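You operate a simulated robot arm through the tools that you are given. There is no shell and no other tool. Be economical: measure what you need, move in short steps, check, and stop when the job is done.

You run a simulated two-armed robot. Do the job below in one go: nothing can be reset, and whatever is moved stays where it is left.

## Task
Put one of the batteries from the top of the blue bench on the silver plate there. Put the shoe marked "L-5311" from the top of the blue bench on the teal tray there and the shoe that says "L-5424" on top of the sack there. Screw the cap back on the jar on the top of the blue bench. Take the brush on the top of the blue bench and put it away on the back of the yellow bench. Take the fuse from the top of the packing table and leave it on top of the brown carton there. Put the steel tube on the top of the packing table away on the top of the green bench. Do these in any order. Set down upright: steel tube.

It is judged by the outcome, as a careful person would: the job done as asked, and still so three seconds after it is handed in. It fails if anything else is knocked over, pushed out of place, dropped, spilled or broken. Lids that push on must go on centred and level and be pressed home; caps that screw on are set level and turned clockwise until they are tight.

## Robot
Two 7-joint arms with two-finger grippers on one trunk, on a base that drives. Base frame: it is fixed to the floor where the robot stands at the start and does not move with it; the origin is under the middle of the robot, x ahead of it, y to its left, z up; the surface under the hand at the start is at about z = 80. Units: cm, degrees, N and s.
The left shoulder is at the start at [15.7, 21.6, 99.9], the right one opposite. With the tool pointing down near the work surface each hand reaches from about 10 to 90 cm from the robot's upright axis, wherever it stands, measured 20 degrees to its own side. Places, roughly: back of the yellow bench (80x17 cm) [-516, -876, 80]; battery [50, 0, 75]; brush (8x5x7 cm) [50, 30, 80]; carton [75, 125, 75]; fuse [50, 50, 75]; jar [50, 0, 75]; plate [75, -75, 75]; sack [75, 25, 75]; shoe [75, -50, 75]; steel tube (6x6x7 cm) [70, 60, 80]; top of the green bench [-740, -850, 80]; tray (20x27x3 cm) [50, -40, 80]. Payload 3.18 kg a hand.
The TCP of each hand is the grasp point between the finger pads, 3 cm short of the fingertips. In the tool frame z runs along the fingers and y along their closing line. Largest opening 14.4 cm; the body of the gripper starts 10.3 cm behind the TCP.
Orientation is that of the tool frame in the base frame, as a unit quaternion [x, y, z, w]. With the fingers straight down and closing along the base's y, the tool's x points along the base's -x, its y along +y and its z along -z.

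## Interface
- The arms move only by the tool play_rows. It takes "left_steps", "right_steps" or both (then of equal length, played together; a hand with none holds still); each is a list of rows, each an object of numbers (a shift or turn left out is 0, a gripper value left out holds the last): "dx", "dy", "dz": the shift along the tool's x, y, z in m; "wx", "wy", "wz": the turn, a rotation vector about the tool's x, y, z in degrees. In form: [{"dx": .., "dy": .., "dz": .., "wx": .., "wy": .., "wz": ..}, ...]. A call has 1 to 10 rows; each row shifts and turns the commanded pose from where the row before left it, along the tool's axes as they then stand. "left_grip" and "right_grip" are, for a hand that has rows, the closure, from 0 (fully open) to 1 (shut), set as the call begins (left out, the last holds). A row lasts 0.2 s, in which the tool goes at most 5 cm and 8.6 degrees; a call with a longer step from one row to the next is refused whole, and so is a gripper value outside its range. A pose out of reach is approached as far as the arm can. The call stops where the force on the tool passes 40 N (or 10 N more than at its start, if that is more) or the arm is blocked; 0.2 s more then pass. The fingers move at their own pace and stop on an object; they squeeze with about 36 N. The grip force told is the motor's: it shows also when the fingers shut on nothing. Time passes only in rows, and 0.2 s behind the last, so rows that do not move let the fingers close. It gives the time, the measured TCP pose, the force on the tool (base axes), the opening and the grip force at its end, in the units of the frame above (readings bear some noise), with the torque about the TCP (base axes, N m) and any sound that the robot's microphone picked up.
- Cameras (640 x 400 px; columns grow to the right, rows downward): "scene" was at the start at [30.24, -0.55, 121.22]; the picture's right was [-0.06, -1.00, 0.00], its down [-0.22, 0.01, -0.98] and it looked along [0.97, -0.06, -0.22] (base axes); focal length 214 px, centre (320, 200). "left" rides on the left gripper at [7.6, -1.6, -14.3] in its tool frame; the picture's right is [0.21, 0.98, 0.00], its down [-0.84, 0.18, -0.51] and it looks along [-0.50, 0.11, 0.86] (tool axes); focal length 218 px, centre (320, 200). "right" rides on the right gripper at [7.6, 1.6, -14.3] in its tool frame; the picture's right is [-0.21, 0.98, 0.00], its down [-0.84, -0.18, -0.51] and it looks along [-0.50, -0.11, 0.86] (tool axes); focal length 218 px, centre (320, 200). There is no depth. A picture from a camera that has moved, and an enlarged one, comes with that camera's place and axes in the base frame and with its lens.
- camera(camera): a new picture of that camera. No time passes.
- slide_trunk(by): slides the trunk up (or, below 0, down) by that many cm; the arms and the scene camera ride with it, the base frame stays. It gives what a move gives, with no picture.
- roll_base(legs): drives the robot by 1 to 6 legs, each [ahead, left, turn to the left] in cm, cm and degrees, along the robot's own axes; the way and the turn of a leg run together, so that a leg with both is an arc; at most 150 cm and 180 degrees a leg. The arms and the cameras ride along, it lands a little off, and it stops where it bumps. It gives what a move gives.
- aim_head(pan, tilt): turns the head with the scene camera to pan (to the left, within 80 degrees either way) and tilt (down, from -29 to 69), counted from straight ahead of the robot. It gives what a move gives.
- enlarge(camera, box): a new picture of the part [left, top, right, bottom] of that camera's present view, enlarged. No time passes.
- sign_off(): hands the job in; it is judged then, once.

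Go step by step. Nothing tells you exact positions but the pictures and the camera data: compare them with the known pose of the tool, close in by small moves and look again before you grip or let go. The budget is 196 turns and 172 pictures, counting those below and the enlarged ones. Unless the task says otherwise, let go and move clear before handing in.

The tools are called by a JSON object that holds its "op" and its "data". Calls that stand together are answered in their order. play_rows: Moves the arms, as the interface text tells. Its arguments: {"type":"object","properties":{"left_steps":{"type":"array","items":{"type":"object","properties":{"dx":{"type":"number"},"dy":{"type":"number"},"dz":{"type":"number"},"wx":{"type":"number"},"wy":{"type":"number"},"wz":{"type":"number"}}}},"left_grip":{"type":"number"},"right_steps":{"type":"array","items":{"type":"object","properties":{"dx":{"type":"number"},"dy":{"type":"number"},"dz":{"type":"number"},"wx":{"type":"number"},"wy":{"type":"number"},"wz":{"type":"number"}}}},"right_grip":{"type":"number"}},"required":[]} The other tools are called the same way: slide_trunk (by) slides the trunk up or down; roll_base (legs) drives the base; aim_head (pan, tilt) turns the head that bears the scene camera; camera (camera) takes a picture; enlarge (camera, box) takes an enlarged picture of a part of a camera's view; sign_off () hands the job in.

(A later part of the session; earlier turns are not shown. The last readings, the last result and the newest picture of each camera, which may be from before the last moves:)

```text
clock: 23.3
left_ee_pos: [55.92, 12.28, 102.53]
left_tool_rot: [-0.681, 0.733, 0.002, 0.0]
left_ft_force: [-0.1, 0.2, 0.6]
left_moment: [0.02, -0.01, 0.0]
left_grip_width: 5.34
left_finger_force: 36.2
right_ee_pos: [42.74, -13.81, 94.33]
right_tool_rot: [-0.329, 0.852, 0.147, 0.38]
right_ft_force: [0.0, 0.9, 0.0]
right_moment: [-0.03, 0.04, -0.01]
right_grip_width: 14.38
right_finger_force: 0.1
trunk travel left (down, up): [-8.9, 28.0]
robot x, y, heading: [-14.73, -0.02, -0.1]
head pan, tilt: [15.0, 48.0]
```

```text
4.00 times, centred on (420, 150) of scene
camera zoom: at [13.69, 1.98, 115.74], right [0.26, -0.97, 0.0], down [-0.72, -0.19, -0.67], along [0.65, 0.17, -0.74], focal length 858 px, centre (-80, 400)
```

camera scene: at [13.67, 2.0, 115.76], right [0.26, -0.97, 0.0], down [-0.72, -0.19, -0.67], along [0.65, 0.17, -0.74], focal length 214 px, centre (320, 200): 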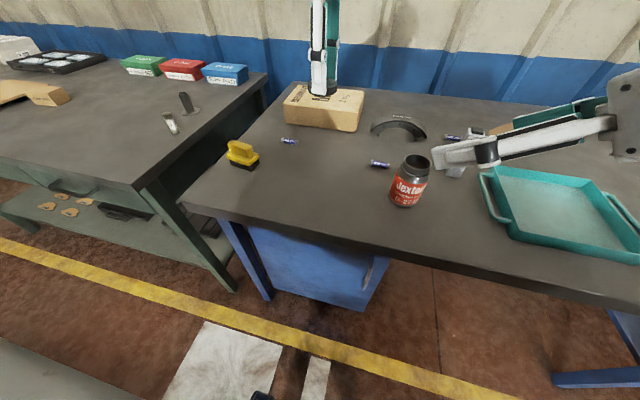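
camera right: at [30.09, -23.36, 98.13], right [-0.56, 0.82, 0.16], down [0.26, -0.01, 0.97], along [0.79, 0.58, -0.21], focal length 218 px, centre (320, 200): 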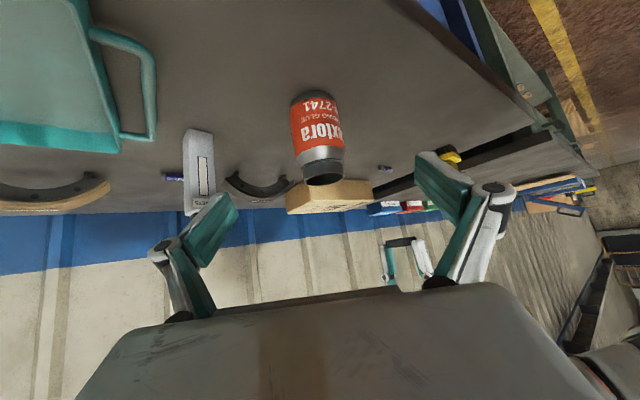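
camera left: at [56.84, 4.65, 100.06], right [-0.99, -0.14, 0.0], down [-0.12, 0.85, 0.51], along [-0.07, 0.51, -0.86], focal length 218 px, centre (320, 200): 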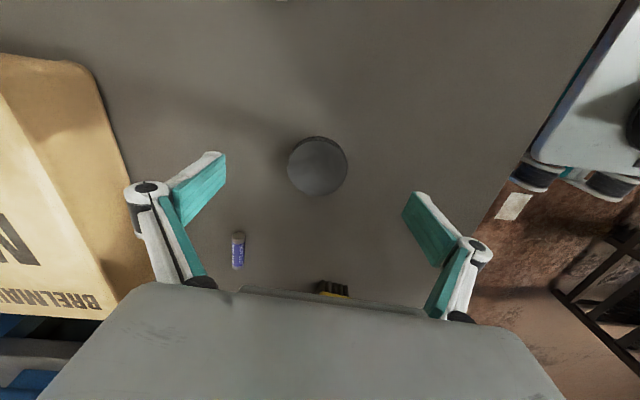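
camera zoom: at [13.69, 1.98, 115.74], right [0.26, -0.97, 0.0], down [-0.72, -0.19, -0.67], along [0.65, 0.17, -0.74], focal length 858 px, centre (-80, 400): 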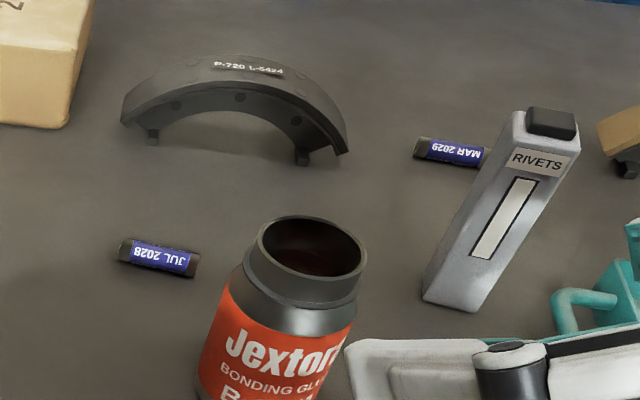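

Jar is centred between the fingers. Advance along the tool axis and then close gently.

{"op": "play_rows", "data": {"right_steps": [{"dz": 0.025}, {"dz": 0.025}, {"dz": 0.025}, {"dz": 0.025}, {"dz": 0.025}]}}

{"op": "camera", "data": {"camera": "right"}}

{"op": "enlarge", "data": {"camera": "scene", "box": [340, 130, 500, 230]}}

```text
clock: 24.5
left_ee_pos: [55.98, 12.23, 102.44]
left_tool_rot: [-0.681, 0.733, 0.002, 0.001]
left_ft_force: [0.4, -0.3, -0.7]
left_moment: [0.03, 0.0, 0.0]
left_grip_width: 5.35
left_finger_force: 36.2
right_ee_pos: [49.57, -7.7, 85.74]
right_tool_rot: [-0.33, 0.852, 0.147, 0.379]
right_ft_force: [0.2, 0.0, 0.5]
right_moment: [-0.03, -0.03, 0.01]
right_grip_width: 14.39
right_finger_force: 0.1
trunk travel left (down, up): [-8.9, 28.0]
robot x, y, heading: [-14.29, 0.11, 0.1]
head pan, tilt: [15.0, 48.0]
```

```text
132 pictures are left
camera right: at [36.83, -17.11, 89.66], right [-0.56, 0.82, 0.15], down [0.26, -0.01, 0.97], along [0.79, 0.58, -0.21], focal length 218 px, centre (320, 200)
```

right: 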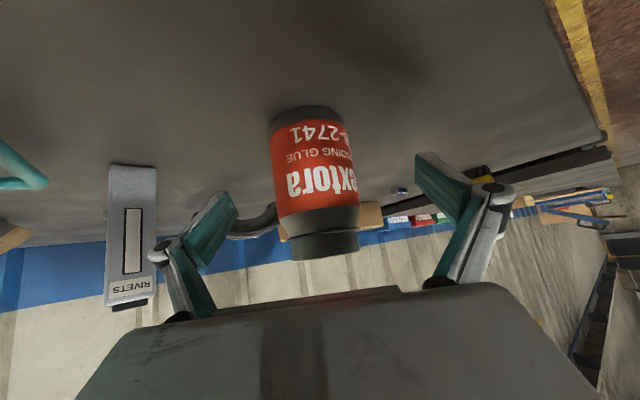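

```text
4.00 times, centred on (420, 180) of scene
camera zoom: at [13.72, 2.03, 115.73], right [0.26, -0.97, 0.0], down [-0.72, -0.19, -0.67], along [0.65, 0.17, -0.74], focal length 858 px, centre (-80, 280)
```

zoom: 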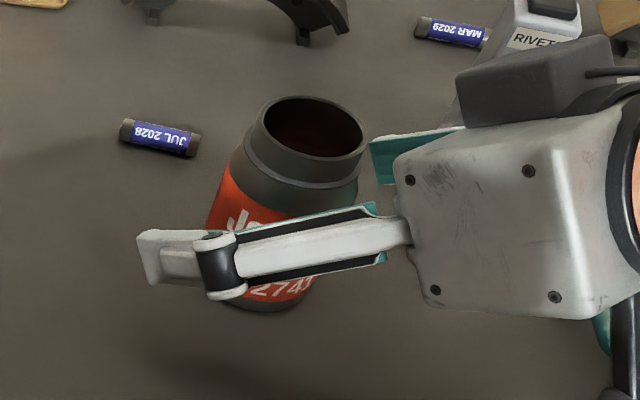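

Aligned. Close the right hand on the jar.

{"op": "play_rows", "data": {"right_steps": [{}, {}, {}, {}], "right_grip": 1}}

{"op": "enlarge", "data": {"camera": "scene", "box": [340, 130, 500, 230]}}

{"op": "camera", "data": {"camera": "right"}}

{"op": "camera", "data": {"camera": "left"}}

```text
clock: 25.5
left_ee_pos: [55.77, 12.26, 102.48]
left_tool_rot: [-0.681, 0.732, 0.001, 0.002]
left_ft_force: [-0.2, -0.8, 0.2]
left_moment: [0.02, -0.02, -0.06]
left_grip_width: 5.33
left_finger_force: 36.3
right_ee_pos: [49.38, -7.75, 85.97]
right_tool_rot: [-0.33, 0.851, 0.147, 0.38]
right_ft_force: [1.6, -0.1, 1.9]
right_moment: [0.1, -0.02, -0.04]
right_grip_width: 6.02
right_finger_force: 36.2
trunk travel left (down, up): [-8.9, 28.0]
robot x, y, heading: [-14.79, 0.01, -0.0]
head pan, tilt: [15.0, 48.0]
```

```text
4.00 times, centred on (420, 180) of scene
camera zoom: at [13.66, 2.02, 115.76], right [0.26, -0.97, 0.0], down [-0.72, -0.19, -0.67], along [0.65, 0.17, -0.74], focal length 858 px, centre (-80, 280)
```

zoom: 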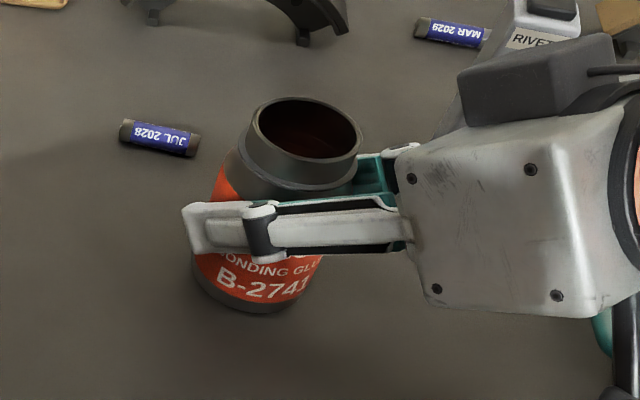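

```text
129 pictures are left
camera right: at [36.8, -17.14, 89.76], right [-0.56, 0.82, 0.15], down [0.26, -0.01, 0.97], along [0.79, 0.58, -0.21], focal length 218 px, centre (320, 200)
```

right: 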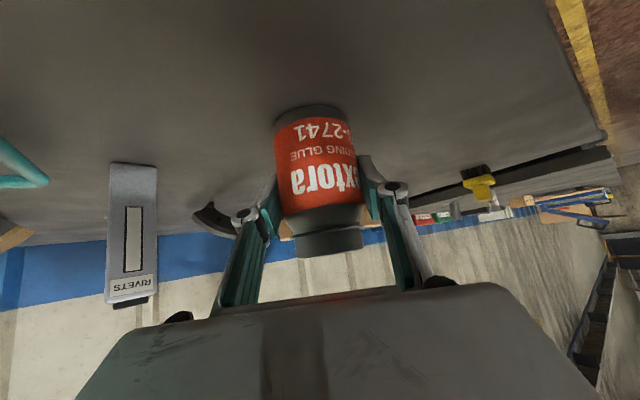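

```text
128 pictures are left
camera left: at [56.89, 4.53, 116.8], right [-0.99, -0.14, 0.0], down [-0.12, 0.85, 0.51], along [-0.07, 0.51, -0.86], focal length 218 px, centre (320, 200)
```

left: 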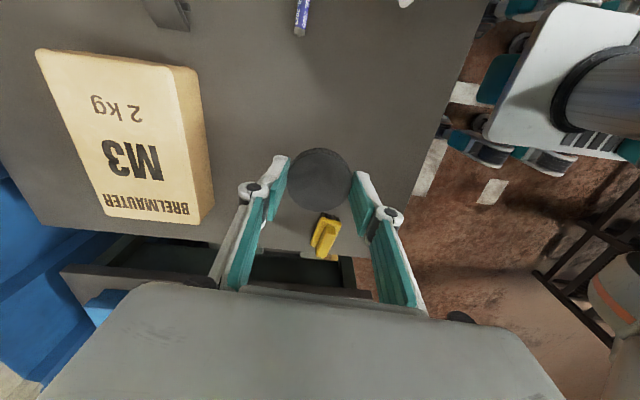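

Jar held; rim centre about [49.4,-7.6,90.3]. Move the cap above the jar, staying ~5 cm clear.

{"op": "play_rows", "data": {"left_steps": [{"dx": 0.0334, "dy": 0.0083}, {"dx": 0.0334, "dy": 0.0083}, {"dx": 0.0334, "dy": 0.0083}, {"dx": 0.0334, "dy": 0.0083}, {"dx": 0.0334, "dy": 0.0083}, {"dx": 0.0334, "dy": 0.0083}, {"dz": 0.02}, {"dz": 0.02}]}}

{"op": "aim_head", "data": {"pan": 0, "tilt": 35}}

{"op": "enlarge", "data": {"camera": "scene", "box": [240, 120, 480, 270]}}

{"op": "camera", "data": {"camera": "left"}}

{"op": "camera", "data": {"camera": "right"}}

```text
clock: 27.3
left_ee_pos: [49.42, -7.56, 98.38]
left_tool_rot: [-0.681, 0.733, 0.003, 0.003]
left_ft_force: [0.4, 0.4, -0.8]
left_moment: [-0.01, -0.02, -0.02]
left_grip_width: 5.34
left_finger_force: 36.1
right_ee_pos: [49.4, -7.76, 85.89]
right_tool_rot: [-0.33, 0.852, 0.146, 0.379]
right_ft_force: [0.6, 0.5, 3.2]
right_moment: [0.14, 0.02, 0.03]
right_grip_width: 6.03
right_finger_force: 35.7
trunk travel left (down, up): [-8.9, 28.0]
robot x, y, heading: [-14.9, -0.13, -0.2]
head pan, tilt: [15.0, 48.0]
```

```text
clock: 28.1
left_ee_pos: [49.49, -7.44, 98.7]
left_tool_rot: [-0.681, 0.733, 0.001, 0.002]
left_ft_force: [-0.3, -0.5, 0.8]
left_moment: [0.0, 0.01, 0.05]
left_grip_width: 5.36
left_finger_force: 35.9
right_ee_pos: [49.41, -7.78, 85.99]
right_tool_rot: [-0.33, 0.852, 0.146, 0.379]
right_ft_force: [-0.3, -0.3, 4.6]
right_moment: [0.15, 0.04, 0.04]
right_grip_width: 6.04
right_finger_force: 35.8
trunk travel left (down, up): [-8.9, 28.0]
robot x, y, heading: [-14.93, -0.02, 0.0]
head pan, tilt: [0.0, 35.0]
```

```text
2.67 times, centred on (360, 195) of scene
camera zoom: at [14.82, -0.02, 117.67], right [0.0, -1.0, 0.0], down [-0.57, 0.0, -0.82], along [0.82, 0.0, -0.57], focal length 572 px, centre (213, 213)
```

zoom: 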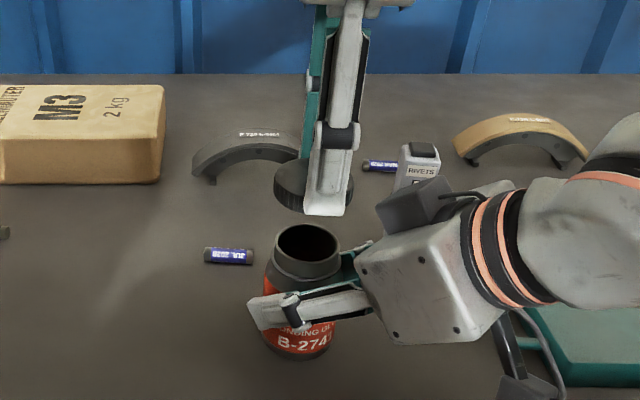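

```text
126 pictures are left
camera left: at [50.42, -15.33, 112.93], right [-0.99, -0.14, 0.0], down [-0.12, 0.85, 0.51], along [-0.07, 0.51, -0.86], focal length 218 px, centre (320, 200)
```

left: 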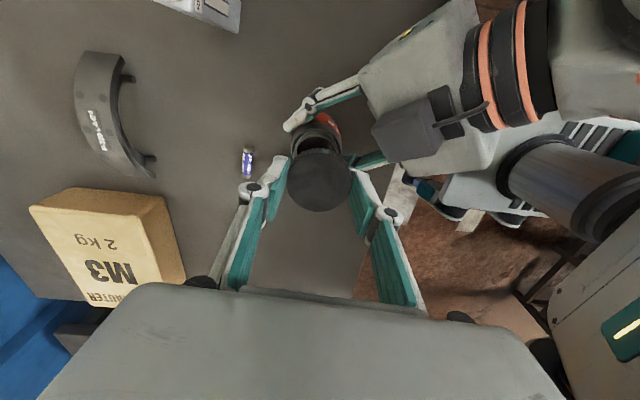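

```text
125 pictures are left
camera right: at [36.76, -17.15, 89.76], right [-0.56, 0.82, 0.15], down [0.26, -0.01, 0.97], along [0.79, 0.58, -0.21], focal length 218 px, centre (320, 200)
```

right: 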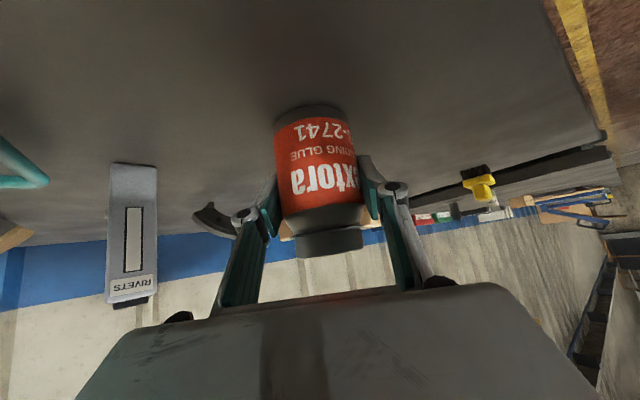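

Nearly aligned; zoom the left camera to compare rim and cap.

{"op": "enlarge", "data": {"camera": "left", "box": [256, 100, 384, 180]}}

{"op": "enlarge", "data": {"camera": "scene", "box": [320, 170, 416, 230]}}

```text
5.00 times, centred on (320, 140) of left
camera zoom: at [50.42, -15.33, 112.93], right [-0.99, -0.14, 0.0], down [-0.12, 0.85, 0.51], along [-0.07, 0.51, -0.86], focal length 1091 px, centre (320, 500)
```

zoom: 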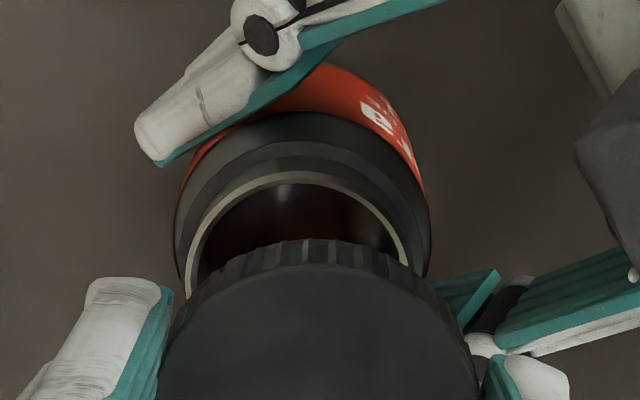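

```text
6.67 times, centred on (368, 200) of scene
camera zoom: at [14.82, -0.02, 117.67], right [0.0, -1.0, 0.0], down [-0.57, 0.0, -0.82], along [0.82, 0.0, -0.57], focal length 1430 px, centre (0, 200)
```

zoom: 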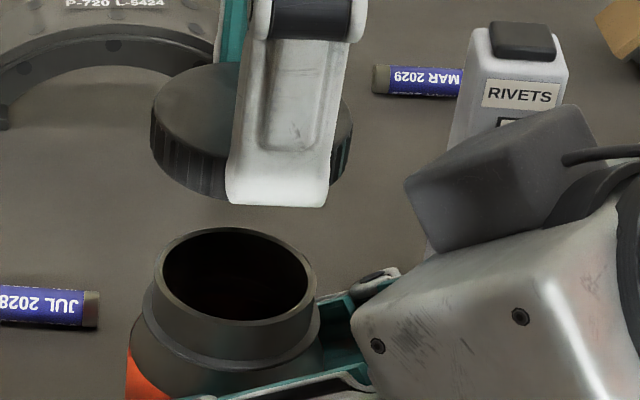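

Cap needs about +0.45 cm in x. Shift and lower to just above the rim.

{"op": "play_rows", "data": {"left_steps": [{"dy": -0.0045}, {"dz": 0.013}, {"dz": 0.013}, {"dz": 0.013}]}}

{"op": "enlarge", "data": {"camera": "scene", "box": [320, 170, 416, 230]}}

{"op": "enlarge", "data": {"camera": "left", "box": [256, 100, 384, 180]}}

```text
clock: 29.1
left_ee_pos: [49.97, -7.61, 94.66]
left_tool_rot: [-0.681, 0.732, 0.001, 0.001]
left_ft_force: [0.2, 0.9, -0.4]
left_moment: [-0.04, -0.03, -0.01]
left_grip_width: 5.32
left_finger_force: 35.9
right_ee_pos: [49.48, -7.67, 85.9]
right_tool_rot: [-0.33, 0.852, 0.147, 0.379]
right_ft_force: [0.1, -0.6, 4.0]
right_moment: [0.11, 0.07, 0.02]
right_grip_width: 6.04
right_finger_force: 36.4
trunk travel left (down, up): [-8.9, 28.0]
robot x, y, heading: [-14.8, -0.22, -0.1]
head pan, tilt: [0.0, 35.0]
```

```text
6.67 times, centred on (368, 200) of scene
camera zoom: at [14.82, -0.03, 117.67], right [0.0, -1.0, 0.0], down [-0.57, 0.0, -0.82], along [0.82, 0.0, -0.57], focal length 1430 px, centre (0, 200)
```

zoom: 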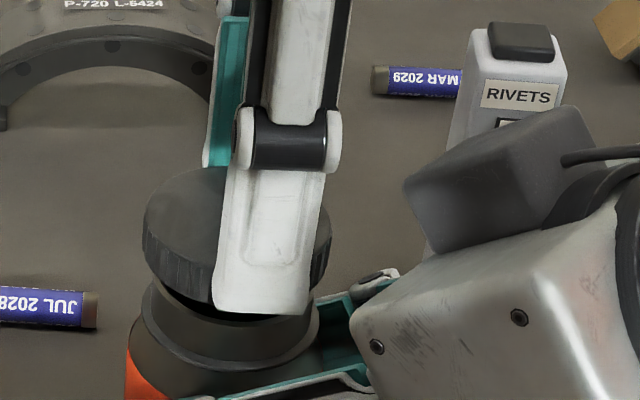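

```text
5.00 times, centred on (320, 140) of left
camera zoom: at [50.88, -15.4, 108.92], right [-0.99, -0.14, 0.0], down [-0.12, 0.85, 0.51], along [-0.07, 0.51, -0.86], focal length 1091 px, centre (320, 500)
```

zoom: 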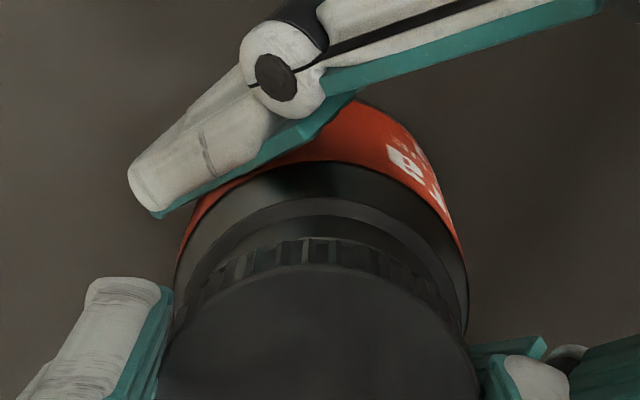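

Well aligned. Lower in small steps until contact with the threads.

{"op": "play_rows", "data": {"left_steps": [{"dz": 0.002}, {"dz": 0.002}, {"dz": 0.002}]}}

```text
clock: 29.9
left_ee_pos: [49.83, -7.77, 94.03]
left_tool_rot: [-0.681, 0.732, 0.002, 0.001]
left_ft_force: [-0.1, 0.5, 0.0]
left_moment: [-0.03, 0.0, 0.0]
left_grip_width: 5.33
left_finger_force: 35.7
right_ee_pos: [49.36, -7.59, 85.94]
right_tool_rot: [-0.33, 0.852, 0.146, 0.38]
right_ft_force: [-1.0, 0.4, 4.3]
right_moment: [0.14, 0.08, 0.04]
right_grip_width: 6.06
right_finger_force: 35.8
trunk travel left (down, up): [-8.9, 28.0]
robot x, y, heading: [-14.71, -0.19, -0.3]
head pan, tilt: [0.0, 35.0]
```

{"op": "play_rows", "data": {"left_steps": [{"dz": 0.002}, {"dz": 0.002}, {"dz": 0.002}]}}

{"op": "enlarge", "data": {"camera": "scene", "box": [320, 170, 416, 230]}}

```text
clock: 30.7
left_ee_pos: [49.85, -7.74, 93.54]
left_tool_rot: [-0.68, 0.733, 0.001, 0.001]
left_ft_force: [-2.7, 1.9, 1.8]
left_moment: [0.08, 0.11, -0.02]
left_grip_width: 5.35
left_finger_force: 36.1
right_ee_pos: [49.41, -7.66, 85.84]
right_tool_rot: [-0.33, 0.852, 0.147, 0.38]
right_ft_force: [1.2, -0.2, 2.3]
right_moment: [0.24, 0.06, 0.04]
right_grip_width: 6.05
right_finger_force: 36.1
trunk travel left (down, up): [-8.9, 28.0]
robot x, y, heading: [-14.45, 0.12, -0.0]
head pan, tilt: [0.0, 35.0]
```

```text
6.67 times, centred on (368, 200) of scene
camera zoom: at [14.81, -0.01, 117.68], right [0.0, -1.0, 0.0], down [-0.57, 0.0, -0.82], along [0.82, 0.0, -0.57], focal length 1430 px, centre (0, 200)
```

zoom: 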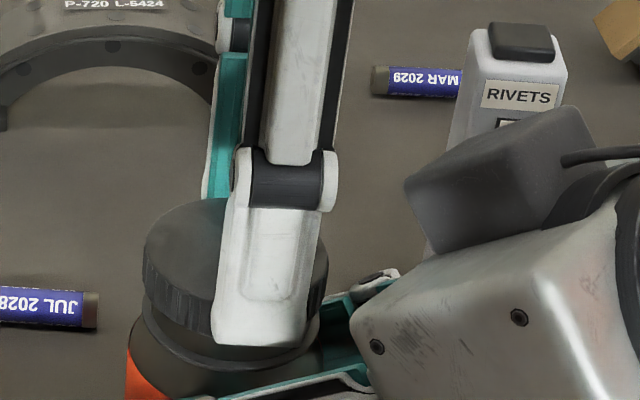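

Light contact with small lateral force. Ease toward the force, press lightly and begin turning clockwise.

{"op": "play_rows", "data": {"left_steps": [{"dx": -0.001, "dy": 0.001, "dz": 0.001}, {"dz": 0.001}, {"wz": 8, "dz": 0.0005}, {"wz": 8, "dz": 0.0005}, {"wz": 8, "dz": 0.0005}]}}

```text
clock: 31.9
left_ee_pos: [49.61, -7.7, 93.1]
left_tool_rot: [-0.511, 0.859, 0.001, -0.002]
left_ft_force: [-9.8, -18.6, 1.0]
left_moment: [-1.08, 0.04, 0.01]
left_grip_width: 5.33
left_finger_force: 36.1
right_ee_pos: [49.41, -7.62, 85.99]
right_tool_rot: [-0.331, 0.851, 0.147, 0.38]
right_ft_force: [7.0, 18.1, 2.3]
right_moment: [-0.14, 0.62, 0.09]
right_grip_width: 6.03
right_finger_force: 35.5
trunk travel left (down, up): [-8.9, 28.0]
robot x, y, heading: [-14.85, -0.35, -0.1]
head pan, tilt: [0.0, 35.0]
```

Cap is threading but lateral force builds along tool x; relieve it by shifting along tool x.

{"op": "play_rows", "data": {"left_steps": [{"dx": 0.002}, {}]}}

```text
clock: 32.5
left_ee_pos: [49.69, -7.62, 93.15]
left_tool_rot: [-0.514, 0.858, 0.002, 0.0]
left_ft_force: [-8.9, -13.2, 0.8]
left_moment: [-0.75, 0.44, 0.02]
left_grip_width: 5.33
left_finger_force: 35.5
right_ee_pos: [49.45, -7.74, 85.98]
right_tool_rot: [-0.33, 0.851, 0.146, 0.38]
right_ft_force: [8.1, 16.1, 1.2]
right_moment: [0.03, 0.11, 0.11]
right_grip_width: 6.05
right_finger_force: 35.8
trunk travel left (down, up): [-8.9, 28.0]
robot x, y, heading: [-14.78, -0.06, -0.2]
head pan, tilt: [0.0, 35.0]
```

Possible finger-to-finger contact between hands; look closely.

{"op": "enlarge", "data": {"camera": "scene", "box": [320, 170, 416, 230]}}

{"op": "enlarge", "data": {"camera": "left", "box": [224, 80, 416, 200]}}

{"op": "enlarge", "data": {"camera": "right", "box": [200, 100, 456, 260]}}

```text
6.67 times, centred on (368, 200) of scene
camera zoom: at [14.83, 0.0, 117.67], right [0.0, -1.0, 0.0], down [-0.57, 0.0, -0.82], along [0.82, 0.0, -0.57], focal length 1430 px, centre (0, 200)
```

zoom: 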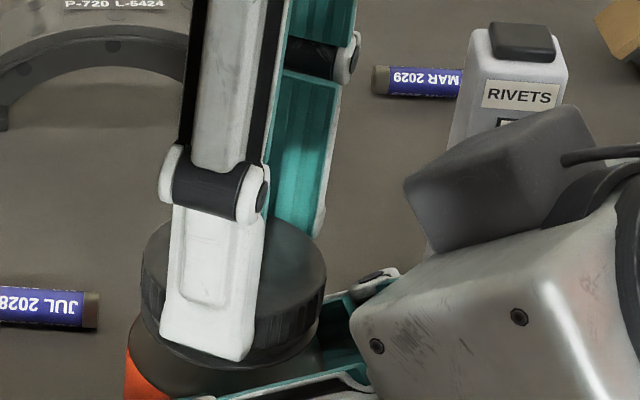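

```text
3.33 times, centred on (320, 140) of left
camera zoom: at [47.48, -15.11, 107.33], right [-0.96, 0.28, 0.0], down [0.24, 0.83, 0.51], along [0.14, 0.49, -0.86], focal length 728 px, centre (320, 400)
```

zoom: 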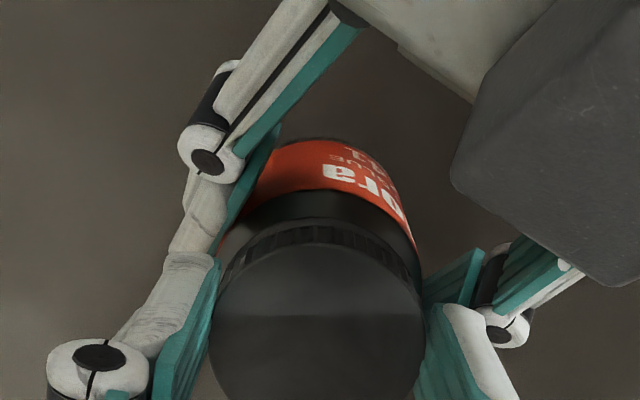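

```text
2.50 times, centred on (328, 180) of right
camera zoom: at [36.79, -17.13, 89.76], right [-0.56, 0.82, 0.15], down [0.26, -0.01, 0.97], along [0.79, 0.58, -0.21], focal length 546 px, centre (300, 250)
```

zoom: 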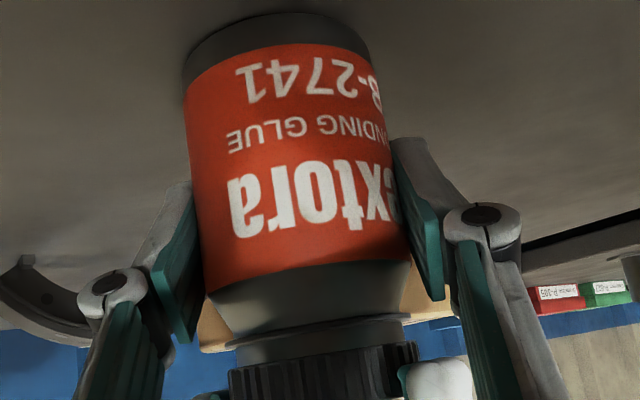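

No finger clash; it's a centring error along tool x. Shift a bit more.

{"op": "play_rows", "data": {"left_steps": [{"dx": 0.002}, {"dx": 0.002}, {}]}}

```text
clock: 33.3
left_ee_pos: [49.72, -7.8, 93.09]
left_tool_rot: [-0.515, 0.857, 0.003, 0.004]
left_ft_force: [1.5, 16.1, -0.3]
left_moment: [0.8, 0.04, 0.04]
left_grip_width: 5.36
left_finger_force: 35.6
right_ee_pos: [49.5, -7.86, 85.87]
right_tool_rot: [-0.329, 0.853, 0.146, 0.379]
right_ft_force: [-2.0, -13.7, 6.3]
right_moment: [0.64, -0.4, -0.02]
right_grip_width: 6.04
right_finger_force: 35.8
trunk travel left (down, up): [-8.9, 28.0]
robot x, y, heading: [-14.92, -0.14, 0.1]
head pan, tilt: [0.0, 35.0]
```

Overshot; go back 2 mm to the zero-force centre.

{"op": "play_rows", "data": {"left_steps": [{"dx": -0.002, "dy": 0.0005}, {}]}}

```text
clock: 33.9
left_ee_pos: [49.68, -7.83, 93.19]
left_tool_rot: [-0.514, 0.858, 0.001, 0.002]
left_ft_force: [4.2, 17.5, -2.3]
left_moment: [0.91, -0.42, 0.03]
left_grip_width: 5.35
left_finger_force: 36.4
right_ee_pos: [49.5, -7.89, 85.8]
right_tool_rot: [-0.33, 0.852, 0.146, 0.379]
right_ft_force: [-4.2, -18.6, 8.3]
right_moment: [0.05, -0.24, -0.16]
right_grip_width: 6.02
right_finger_force: 36.2
trunk travel left (down, up): [-8.9, 28.0]
robot x, y, heading: [-15.05, -0.04, -0.2]
head pan, tilt: [0.0, 35.0]
```

{"op": "play_rows", "data": {"left_steps": [{"dx": -0.0015}, {}, {}]}}

```text
clock: 34.7
left_ee_pos: [49.68, -7.84, 93.11]
left_tool_rot: [-0.514, 0.858, 0.002, 0.001]
left_ft_force: [0.8, 12.2, -0.3]
left_moment: [0.53, -0.18, 0.03]
left_grip_width: 5.34
left_finger_force: 36.4
right_ee_pos: [49.4, -7.85, 85.93]
right_tool_rot: [-0.33, 0.852, 0.147, 0.379]
right_ft_force: [-0.3, -15.3, 5.7]
right_moment: [0.06, -0.09, -0.12]
right_grip_width: 6.06
right_finger_force: 36.2
trunk travel left (down, up): [-8.9, 28.0]
robot x, y, heading: [-14.62, 0.2, -0.2]
head pan, tilt: [0.0, 35.0]
```

{"op": "play_rows", "data": {"left_steps": [{"dx": -0.001}, {}, {"wz": 6}, {"wz": 6}, {"wz": 6}]}}

```text
clock: 35.9
left_ee_pos: [49.52, -7.56, 93.01]
left_tool_rot: [-0.372, 0.928, 0.002, -0.001]
left_ft_force: [-12.1, 7.0, 1.8]
left_moment: [0.2, 0.38, 0.07]
left_grip_width: 5.37
left_finger_force: 35.3
right_ee_pos: [49.51, -7.73, 85.94]
right_tool_rot: [-0.329, 0.852, 0.145, 0.379]
right_ft_force: [10.9, -4.9, 2.1]
right_moment: [0.28, 0.51, -0.1]
right_grip_width: 6.04
right_finger_force: 35.9
trunk travel left (down, up): [-8.9, 28.0]
robot x, y, heading: [-15.14, 0.21, -0.3]
head pan, tilt: [0.0, 35.0]
```

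{"op": "play_rows", "data": {"left_steps": [{"dx": 0.0005, "dy": 0.0015}, {"wz": 8, "dz": 0.0003}, {"wz": 8, "dz": 0.0003}, {"wz": 8, "dz": 0.0003}, {"wz": 8, "dz": 0.0003}]}}

```text
clock: 37.1
left_ee_pos: [49.58, -7.61, 92.99]
left_tool_rot: [-0.102, 0.995, 0.002, 0.0]
left_ft_force: [-15.8, 11.1, 6.7]
left_moment: [0.28, 0.6, 0.05]
left_grip_width: 5.34
left_finger_force: 36.3
right_ee_pos: [49.57, -7.73, 86.01]
right_tool_rot: [-0.329, 0.853, 0.146, 0.379]
right_ft_force: [14.6, -9.2, -0.1]
right_moment: [0.56, 0.4, -0.08]
right_grip_width: 6.06
right_finger_force: 35.2
trunk travel left (down, up): [-8.9, 28.0]
robot x, y, heading: [-14.93, -0.07, 0.0]
head pan, tilt: [0.0, 35.0]
```

{"op": "play_rows", "data": {"left_steps": [{"dx": 0.0015, "dy": 0.0015}, {"wz": 8, "dz": 0.0003}, {"wz": 8, "dz": 0.0003}, {"wz": 8, "dz": 0.0003}]}}

{"op": "enlarge", "data": {"camera": "scene", "box": [320, 150, 448, 230]}}

{"op": "enlarge", "data": {"camera": "right", "box": [200, 130, 456, 290]}}

```text
clock: 38.1
left_ee_pos: [49.44, -7.32, 93.02]
left_tool_rot: [0.106, 0.994, 0.003, 0.002]
left_ft_force: [-7.5, 14.9, 10.5]
left_moment: [0.33, 0.35, 0.09]
left_grip_width: 5.35
left_finger_force: 36.0
right_ee_pos: [49.31, -7.67, 85.99]
right_tool_rot: [-0.329, 0.852, 0.146, 0.38]
right_ft_force: [10.1, -13.1, -0.1]
right_moment: [0.5, -0.31, -0.12]
right_grip_width: 6.03
right_finger_force: 36.2
trunk travel left (down, up): [-8.9, 28.0]
robot x, y, heading: [-14.69, -0.07, -0.1]
head pan, tilt: [0.0, 35.0]
```

```text
5.00 times, centred on (384, 190) of scene
camera zoom: at [14.8, -0.02, 117.69], right [0.0, -1.0, 0.0], down [-0.57, 0.0, -0.82], along [0.82, 0.0, -0.57], focal length 1072 px, centre (0, 250)
```

zoom: 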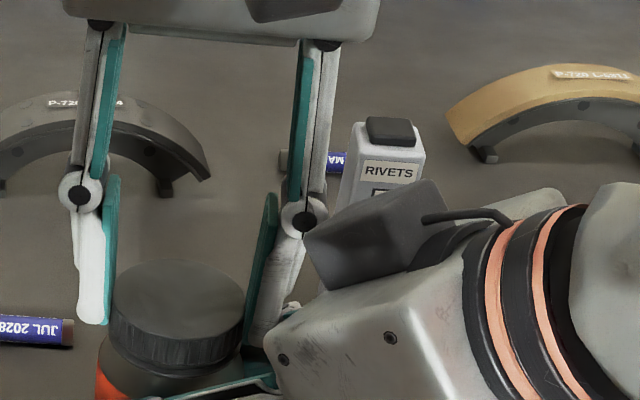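

```text
2.50 times, centred on (328, 210) of right
camera zoom: at [36.76, -17.17, 89.77], right [-0.55, 0.82, 0.15], down [0.26, -0.01, 0.97], along [0.79, 0.58, -0.21], focal length 546 px, centre (300, 175)
```

zoom: 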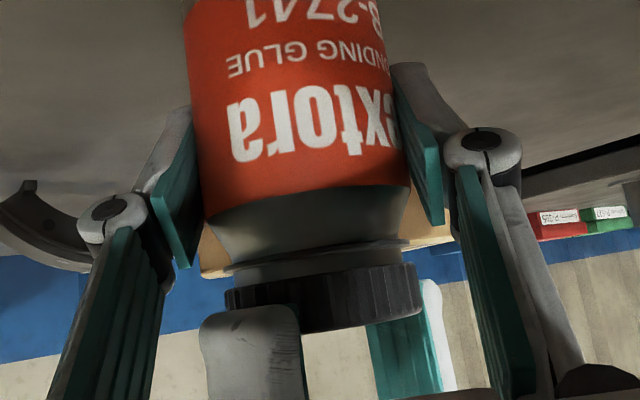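

Cap is level on the neck, not yet tight. Keep turning with force relief.

{"op": "play_rows", "data": {"left_steps": [{"dx": 0.0015, "dy": 0.002}, {"wz": 8}, {"wz": 8}, {"wz": 8}, {"wz": 8}]}}

```text
clock: 39.3
left_ee_pos: [49.24, -7.17, 92.87]
left_tool_rot: [0.175, 0.984, 0.002, 0.002]
left_ft_force: [6.0, 8.0, 10.5]
left_moment: [0.19, -0.37, 0.04]
left_grip_width: 5.33
left_finger_force: 36.3
left hand out of reach, approached as far as the arm can: row 3, 4, 5
right_ee_pos: [49.3, -7.63, 85.91]
right_tool_rot: [-0.33, 0.852, 0.147, 0.379]
right_ft_force: [-5.2, -11.6, 0.2]
right_moment: [0.0, -0.39, -0.02]
right_grip_width: 6.03
right_finger_force: 36.3
trunk travel left (down, up): [-8.9, 28.0]
robot x, y, heading: [-14.92, -0.19, 0.2]
head pan, tilt: [0.0, 35.0]
```

Left wrist limit reached. Release slightly, lift, and wind back counter-clockwise about 180° for another stroke.

{"op": "play_rows", "data": {"left_steps": [{}, {}, {"dz": -0.01}, {"dz": -0.015}, {"dz": -0.015}], "left_grip": 0.53}}

{"op": "play_rows", "data": {"left_steps": [{"wz": -8.5}, {"wz": -8.5}, {"wz": -8.5}, {"wz": -8.5}, {"wz": -8.5}, {"wz": -8.5}, {"wz": -8.5}, {"wz": -8.5}, {"wz": -8.5}, {"wz": -8.5}]}}

{"op": "play_rows", "data": {"left_steps": [{"wz": -8.5}, {"wz": -8.5}, {"wz": -8.5}, {"wz": -8.5}, {"wz": -8.5}, {"wz": -8.5}, {"wz": -8.5}, {"wz": -8.5}, {"wz": -8.5}, {"wz": -8.5}]}}

{"op": "enlarge", "data": {"camera": "scene", "box": [320, 150, 448, 230]}}

{"op": "camera", "data": {"camera": "left"}}

```text
clock: 40.5
left_ee_pos: [49.37, -7.12, 94.64]
left_tool_rot: [0.176, 0.984, 0.002, 0.001]
left_ft_force: [-0.3, 0.1, -0.1]
left_moment: [-0.02, 0.02, 0.01]
left_grip_width: 6.76
left_finger_force: 0.1
left hand out of reach, approached as far as the arm can: row 4, 5
right_ee_pos: [49.32, -7.73, 85.92]
right_tool_rot: [-0.33, 0.852, 0.146, 0.379]
right_ft_force: [-1.9, 1.4, 2.9]
right_moment: [-0.03, 0.02, 0.03]
right_grip_width: 6.05
right_finger_force: 36.0
trunk travel left (down, up): [-8.9, 28.0]
robot x, y, heading: [-15.16, -0.25, 0.0]
head pan, tilt: [0.0, 35.0]
```

```text
clock: 42.7
left_ee_pos: [49.32, -7.2, 94.74]
left_tool_rot: [-0.537, 0.844, 0.002, 0.0]
left_ft_force: [0.2, -0.3, -0.1]
left_moment: [0.0, -0.02, 0.01]
left_grip_width: 6.74
left_finger_force: 0.0
right_ee_pos: [49.38, -7.75, 85.92]
right_tool_rot: [-0.33, 0.852, 0.146, 0.379]
right_ft_force: [-0.6, -0.5, 1.7]
right_moment: [-0.08, 0.0, -0.03]
right_grip_width: 6.04
right_finger_force: 35.7
trunk travel left (down, up): [-8.9, 28.0]
robot x, y, heading: [-14.43, 0.04, -0.2]
head pan, tilt: [0.0, 35.0]
```

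```text
clock: 44.9
left_ee_pos: [49.33, -7.25, 94.6]
left_tool_rot: [0.966, -0.259, -0.001, -0.001]
left_ft_force: [0.3, 0.3, 0.8]
left_moment: [-0.01, -0.04, 0.01]
left_grip_width: 6.78
left_finger_force: 0.1
right_ee_pos: [49.41, -7.66, 85.85]
right_tool_rot: [-0.33, 0.852, 0.146, 0.38]
right_ft_force: [-0.5, 0.6, 1.4]
right_moment: [-0.04, -0.03, -0.01]
right_grip_width: 6.04
right_finger_force: 35.8
trunk travel left (down, up): [-8.9, 28.0]
robot x, y, heading: [-14.77, -0.13, -0.0]
head pan, tilt: [0.0, 35.0]
```

```text
5.00 times, centred on (384, 190) of scene
camera zoom: at [14.84, -0.03, 117.66], right [0.0, -1.0, 0.0], down [-0.57, 0.0, -0.82], along [0.82, 0.0, -0.57], focal length 1072 px, centre (0, 250)
```

zoom: 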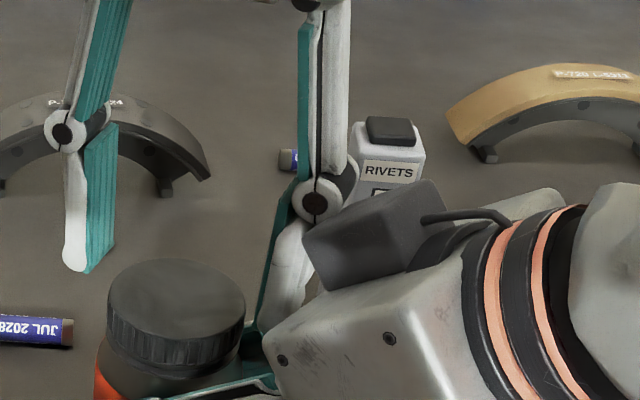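

```text
113 pictures are left
camera left: at [56.67, -9.65, 108.89], right [-0.31, -0.95, 0.0], down [-0.82, 0.27, 0.51], along [-0.48, 0.16, -0.86], focal length 218 px, centre (320, 200)
```

left: 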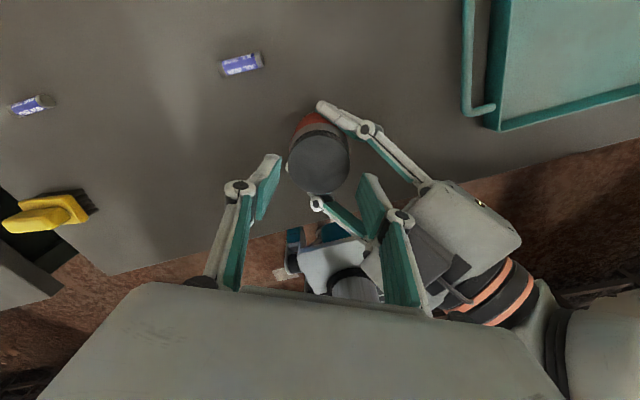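

Wind-back worked. Centre on cap ([49.85,-7.25]), lower, regrip.

{"op": "play_rows", "data": {"left_steps": [{"dx": 0.004, "dy": -0.0025}, {"dz": 0.009}, {"dz": 0.009}, {}]}}

{"op": "play_rows", "data": {"left_steps": [{}, {}, {}], "left_grip": 1}}

{"op": "play_rows", "data": {"left_steps": [{"wz": 8}, {"wz": 8}, {"wz": 8}, {"wz": 8}]}}

```text
clock: 45.9
left_ee_pos: [49.85, -7.21, 92.68]
left_tool_rot: [0.966, -0.26, -0.001, -0.001]
left_ft_force: [-0.2, -0.1, 0.0]
left_moment: [0.01, 0.0, 0.02]
left_grip_width: 6.75
left_finger_force: 0.1
right_ee_pos: [49.56, -7.69, 85.8]
right_tool_rot: [-0.331, 0.852, 0.146, 0.379]
right_ft_force: [0.6, -0.2, 1.1]
right_moment: [0.0, 0.04, 0.02]
right_grip_width: 6.05
right_finger_force: 35.7
trunk travel left (down, up): [-8.9, 28.0]
robot x, y, heading: [-15.04, -0.14, 0.1]
head pan, tilt: [0.0, 35.0]
```

```text
clock: 46.7
left_ee_pos: [49.78, -7.37, 92.74]
left_tool_rot: [0.965, -0.262, 0.0, -0.002]
left_ft_force: [-2.0, -3.9, 1.0]
left_moment: [-0.16, 0.08, -0.02]
left_grip_width: 5.41
left_finger_force: 36.0
right_ee_pos: [49.28, -7.65, 85.92]
right_tool_rot: [-0.33, 0.852, 0.146, 0.38]
right_ft_force: [2.7, 4.6, 1.1]
right_moment: [0.01, 0.09, 0.02]
right_grip_width: 6.02
right_finger_force: 36.1
trunk travel left (down, up): [-8.9, 28.0]
robot x, y, heading: [-14.74, 0.22, 0.1]
head pan, tilt: [0.0, 35.0]
```

```text
clock: 47.7
left_ee_pos: [49.66, -7.27, 92.88]
left_tool_rot: [0.855, -0.518, -0.001, -0.001]
left_ft_force: [3.5, -13.6, -1.4]
left_moment: [-0.65, -0.38, 0.0]
left_grip_width: 5.41
left_finger_force: 36.1
right_ee_pos: [49.35, -7.7, 86.02]
right_tool_rot: [-0.332, 0.851, 0.147, 0.378]
right_ft_force: [-3.5, 12.8, 2.5]
right_moment: [-0.28, 0.03, 0.09]
right_grip_width: 6.05
right_finger_force: 36.5
trunk travel left (down, up): [-8.9, 28.0]
robot x, y, heading: [-14.57, 0.27, -0.2]
head pan, tilt: [0.0, 35.0]
```

{"op": "play_rows", "data": {"left_steps": [{"dx": 0.0012, "dz": 0.0005}, {"wz": 8, "dz": 0.0005}, {"wz": 8, "dz": 0.0005}, {"wz": 8, "dz": 0.0005}, {"wz": 8, "dz": 0.0005}, {"wz": 8, "dz": 0.0005}]}}

```text
clock: 49.1
left_ee_pos: [49.89, -7.17, 92.71]
left_tool_rot: [-0.627, 0.779, -0.001, 0.002]
left_ft_force: [4.5, -10.2, 16.1]
left_moment: [-0.59, -0.35, -0.02]
left_grip_width: 5.4
left_finger_force: 36.4
right_ee_pos: [49.28, -7.71, 85.92]
right_tool_rot: [-0.33, 0.852, 0.146, 0.379]
right_ft_force: [-1.7, 13.9, -1.9]
right_moment: [0.26, -0.1, 0.0]
right_grip_width: 6.01
right_finger_force: 36.3
trunk travel left (down, up): [-8.9, 28.0]
robot x, y, heading: [-14.7, 0.23, -0.2]
head pan, tilt: [0.0, 35.0]
```

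{"op": "play_rows", "data": {"left_steps": [{"dx": 0.001, "dy": -0.0005}, {"wz": 8}, {"wz": 8}, {"wz": 8}, {"wz": 8}, {"wz": 8}]}}

```text
clock: 50.5
left_ee_pos: [49.8, -7.28, 92.53]
left_tool_rot: [-0.323, 0.946, 0.001, 0.001]
left_ft_force: [1.4, 7.8, 20.1]
left_moment: [0.22, -0.24, -0.01]
left_grip_width: 5.4
left_finger_force: 36.1
right_ee_pos: [49.36, -7.76, 85.83]
right_tool_rot: [-0.33, 0.852, 0.146, 0.379]
right_ft_force: [-2.3, -2.5, -5.0]
right_moment: [0.74, 0.18, 0.08]
right_grip_width: 6.01
right_finger_force: 36.8
trunk travel left (down, up): [-8.9, 28.0]
robot x, y, heading: [-15.24, -0.0, 0.1]
head pan, tilt: [0.0, 35.0]
```

{"op": "play_rows", "data": {"left_steps": [{"dx": -0.0005, "dy": 0.0005}, {"wz": 8}, {"wz": 8}, {"wz": 8}, {"wz": 8}, {"wz": 8}, {"wz": 8}, {"wz": 7}]}}

{"op": "enlarge", "data": {"camera": "right", "box": [200, 130, 456, 290]}}

```text
clock: 52.3
left_ee_pos: [50.0, -7.37, 92.53]
left_tool_rot: [0.151, 0.988, 0.002, -0.001]
left_ft_force: [1.4, -0.8, 13.2]
left_moment: [-0.14, -0.32, 0.13]
left_grip_width: 5.41
left_finger_force: 36.1
right_ee_pos: [49.31, -7.73, 85.89]
right_tool_rot: [-0.33, 0.852, 0.147, 0.379]
right_ft_force: [-2.7, -2.2, -2.5]
right_moment: [-0.05, 0.22, -0.14]
right_grip_width: 6.02
right_finger_force: 35.8
trunk travel left (down, up): [-8.9, 28.0]
robot x, y, heading: [-14.78, 0.34, -0.2]
head pan, tilt: [0.0, 35.0]
```

```text
2.50 times, centred on (328, 210) of right
camera zoom: at [36.74, -17.16, 89.74], right [-0.56, 0.82, 0.15], down [0.26, -0.01, 0.97], along [0.79, 0.58, -0.21], focal length 546 px, centre (300, 175)
```

zoom: 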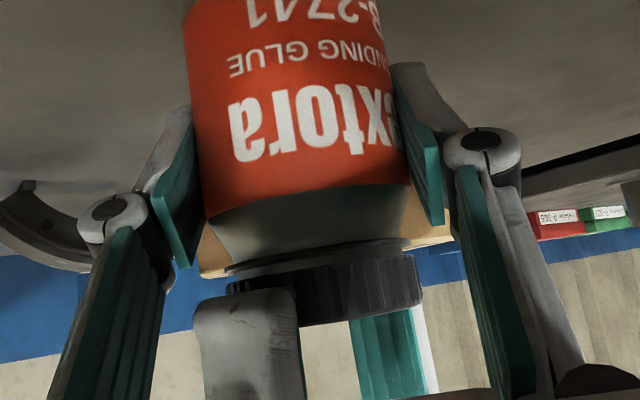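

Progress: the cap is winding down. Another stroke: release, lift, wind back further.

{"op": "play_rows", "data": {"left_steps": [{}, {}, {"dz": -0.01}, {"dz": -0.01}, {"wz": -8.5}, {"wz": -8.5}, {"wz": -8.5}, {"wz": -8.5}, {"wz": -8.5}, {"wz": -8.5}], "left_grip": 0.53}}

{"op": "play_rows", "data": {"left_steps": [{"wz": -8.5}, {"wz": -8.5}, {"wz": -8.5}, {"wz": -8.5}, {"wz": -8.5}, {"wz": -8.5}, {"wz": -8.5}, {"wz": -8.5}, {"wz": -8.5}, {"wz": -8.5}]}}

{"op": "play_rows", "data": {"left_steps": [{"wz": -8.5}, {"wz": -8.5}, {"wz": -8.5}, {"wz": -8.5}, {"wz": -8.5}, {"wz": -8.5}, {"wz": -8.5}, {"wz": -8.5}]}}

```text
clock: 54.5
left_ee_pos: [49.86, -7.41, 94.69]
left_tool_rot: [-0.292, 0.956, 0.001, 0.0]
left_ft_force: [0.0, -0.2, -0.2]
left_moment: [0.0, -0.03, 0.0]
left_grip_width: 6.77
left_finger_force: 0.1
right_ee_pos: [49.34, -7.77, 85.87]
right_tool_rot: [-0.33, 0.852, 0.147, 0.38]
right_ft_force: [-1.7, -0.7, 1.2]
right_moment: [0.08, 0.02, -0.02]
right_grip_width: 6.05
right_finger_force: 35.9
trunk travel left (down, up): [-8.9, 28.0]
robot x, y, heading: [-14.54, -0.06, -0.1]
head pan, tilt: [0.0, 35.0]
```

```text
clock: 56.7
left_ee_pos: [49.66, -7.29, 94.52]
left_tool_rot: [0.861, -0.508, -0.001, -0.002]
left_ft_force: [-0.3, 0.3, -0.2]
left_moment: [0.05, -0.01, 0.01]
left_grip_width: 6.77
left_finger_force: 0.0
right_ee_pos: [49.46, -7.73, 85.89]
right_tool_rot: [-0.33, 0.852, 0.147, 0.38]
right_ft_force: [-0.9, -0.2, 2.9]
right_moment: [0.13, 0.01, 0.03]
right_grip_width: 6.01
right_finger_force: 35.7
trunk travel left (down, up): [-8.9, 28.0]
robot x, y, heading: [-14.72, 0.14, -0.0]
head pan, tilt: [0.0, 35.0]
```

```text
clock: 58.5
left_ee_pos: [49.83, -7.43, 94.52]
left_tool_rot: [0.998, 0.06, 0.0, -0.002]
left_ft_force: [0.3, 1.2, 0.2]
left_moment: [-0.03, 0.01, 0.01]
left_grip_width: 6.78
left_finger_force: 0.0
right_ee_pos: [49.35, -7.75, 85.88]
right_tool_rot: [-0.33, 0.852, 0.146, 0.379]
right_ft_force: [-0.1, 1.1, 2.1]
right_moment: [0.14, 0.04, 0.01]
right_grip_width: 6.06
right_finger_force: 36.0
trunk travel left (down, up): [-8.9, 28.0]
robot x, y, heading: [-14.56, 0.28, -0.2]
head pan, tilt: [0.0, 35.0]
```

Lower to z≈92.4, regrip, turn.

{"op": "play_rows", "data": {"left_steps": [{"dz": 0.011}, {"dz": 0.011}, {}]}}

{"op": "play_rows", "data": {"left_steps": [{}, {}, {}, {"wz": 8}, {"wz": 8}, {"wz": 8}, {"wz": 8}, {"wz": 8}, {"wz": 8}], "left_grip": 1}}

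```text
clock: 59.3
left_ee_pos: [49.85, -7.41, 92.26]
left_tool_rot: [0.998, 0.06, 0.001, -0.002]
left_ft_force: [-0.3, -0.2, -0.3]
left_moment: [0.0, 0.0, 0.0]
left_grip_width: 6.79
left_finger_force: 0.1
right_ee_pos: [49.35, -7.71, 85.82]
right_tool_rot: [-0.33, 0.852, 0.146, 0.38]
right_ft_force: [-0.8, 0.1, 3.5]
right_moment: [0.14, 0.05, 0.01]
right_grip_width: 6.02
right_finger_force: 36.1
trunk travel left (down, up): [-8.9, 28.0]
robot x, y, heading: [-14.85, -0.35, -0.5]
head pan, tilt: [0.0, 35.0]
```

```text
clock: 61.3
left_ee_pos: [49.85, -7.42, 92.24]
left_tool_rot: [0.935, -0.354, -0.001, -0.001]
left_ft_force: [-3.0, -10.9, 2.6]
left_moment: [-0.31, 0.1, 0.97]
left_grip_width: 5.4
left_finger_force: 36.4
right_ee_pos: [49.44, -7.69, 85.91]
right_tool_rot: [-0.33, 0.852, 0.146, 0.38]
right_ft_force: [1.3, 10.5, -0.7]
right_moment: [-0.2, 0.11, -0.85]
right_grip_width: 5.93
right_finger_force: 36.3
trunk travel left (down, up): [-8.9, 28.0]
robot x, y, heading: [-15.07, -0.07, 0.1]
head pan, tilt: [0.0, 35.0]
```

Torque is rising (0.97 N·m) – nearly tight. Continue.

{"op": "play_rows", "data": {"left_steps": [{"wz": 8}, {"wz": 8}, {"wz": 8}]}}

{"op": "enlarge", "data": {"camera": "right", "box": [200, 130, 456, 290]}}

```text
clock: 62.1
left_ee_pos: [49.73, -7.25, 92.31]
left_tool_rot: [0.842, -0.54, 0.0, -0.001]
left_ft_force: [-1.8, -2.5, 0.8]
left_moment: [-0.15, 0.1, 1.01]
left_grip_width: 5.33
left_finger_force: 35.9
right_ee_pos: [49.48, -7.76, 85.91]
right_tool_rot: [-0.329, 0.852, 0.146, 0.379]
right_ft_force: [1.7, 3.9, -0.8]
right_moment: [0.02, 0.0, -1.0]
right_grip_width: 6.03
right_finger_force: 36.2
trunk travel left (down, up): [-8.9, 28.0]
robot x, y, heading: [-14.7, 0.16, -0.1]
head pan, tilt: [0.0, 35.0]
```

```text
2.50 times, centred on (328, 210) of right
camera zoom: at [36.8, -17.18, 89.72], right [-0.55, 0.82, 0.15], down [0.26, -0.01, 0.97], along [0.79, 0.58, -0.21], focal length 546 px, centre (300, 175)
```

zoom: 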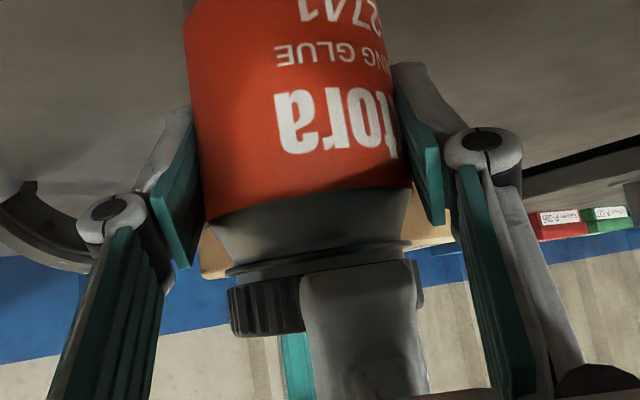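

Cap is tight – torque limit reached (jar now turns in the holding grip). Release the left hand and lift off, then release the right.

{"op": "play_rows", "data": {"left_steps": [{}, {}, {"dz": -0.02}, {"dz": -0.04}, {"dz": -0.04}, {"dz": -0.04}], "left_grip": 0.53}}

{"op": "play_rows", "data": {"right_steps": [{}, {}, {}, {"dz": -0.03}, {"dz": -0.03}, {"dz": -0.03}, {"dz": -0.03}], "right_grip": 0.3}}

{"op": "camera", "data": {"camera": "scene"}}

```text
clock: 63.7
left_ee_pos: [53.53, -0.91, 109.1]
left_tool_rot: [0.869, -0.492, 0.02, 0.041]
left_ft_force: [-1.0, -0.1, 0.3]
left_moment: [-0.01, 0.01, -0.02]
left_grip_width: 6.78
left_finger_force: 0.0
right_ee_pos: [49.48, -7.57, 85.88]
right_tool_rot: [-0.331, 0.852, 0.146, 0.378]
right_ft_force: [-0.2, -2.0, 1.5]
right_moment: [-0.07, -0.07, -0.03]
right_grip_width: 6.03
right_finger_force: 35.9
trunk travel left (down, up): [-8.9, 28.0]
robot x, y, heading: [-14.59, 0.1, -0.3]
head pan, tilt: [0.0, 35.0]
stopped in row 6 (left hand): the arm was blocked; the commanded pose is now the measured one
```

```text
clock: 65.3
left_ee_pos: [53.48, -0.99, 109.15]
left_tool_rot: [0.87, -0.492, 0.019, 0.041]
left_ft_force: [-0.2, -0.7, -0.3]
left_moment: [0.06, -0.01, -0.01]
left_grip_width: 6.77
left_finger_force: 0.0
right_ee_pos: [42.9, -13.62, 93.95]
right_tool_rot: [-0.331, 0.852, 0.147, 0.378]
right_ft_force: [0.2, -0.3, -0.4]
right_moment: [0.01, -0.03, 0.02]
right_grip_width: 10.08
right_finger_force: 0.0
trunk travel left (down, up): [-8.9, 28.0]
robot x, y, heading: [-14.54, -0.11, -0.1]
head pan, tilt: [0.0, 35.0]
```

```text
110 pictures are left
camera scene: at [14.8, 0.0, 117.69], right [0.0, -1.0, 0.0], down [-0.57, 0.0, -0.82], along [0.82, 0.0, -0.57], focal length 214 px, centre (320, 200)
```

scene: 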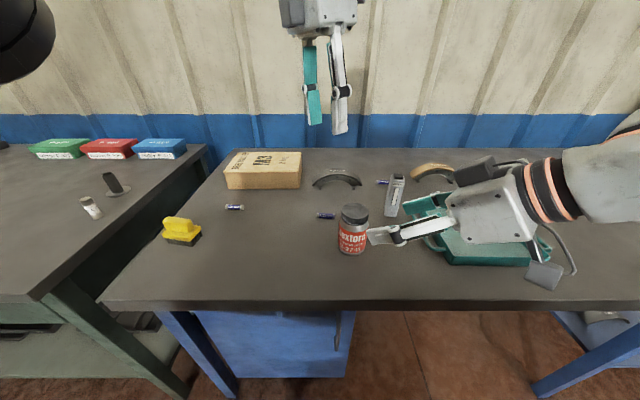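

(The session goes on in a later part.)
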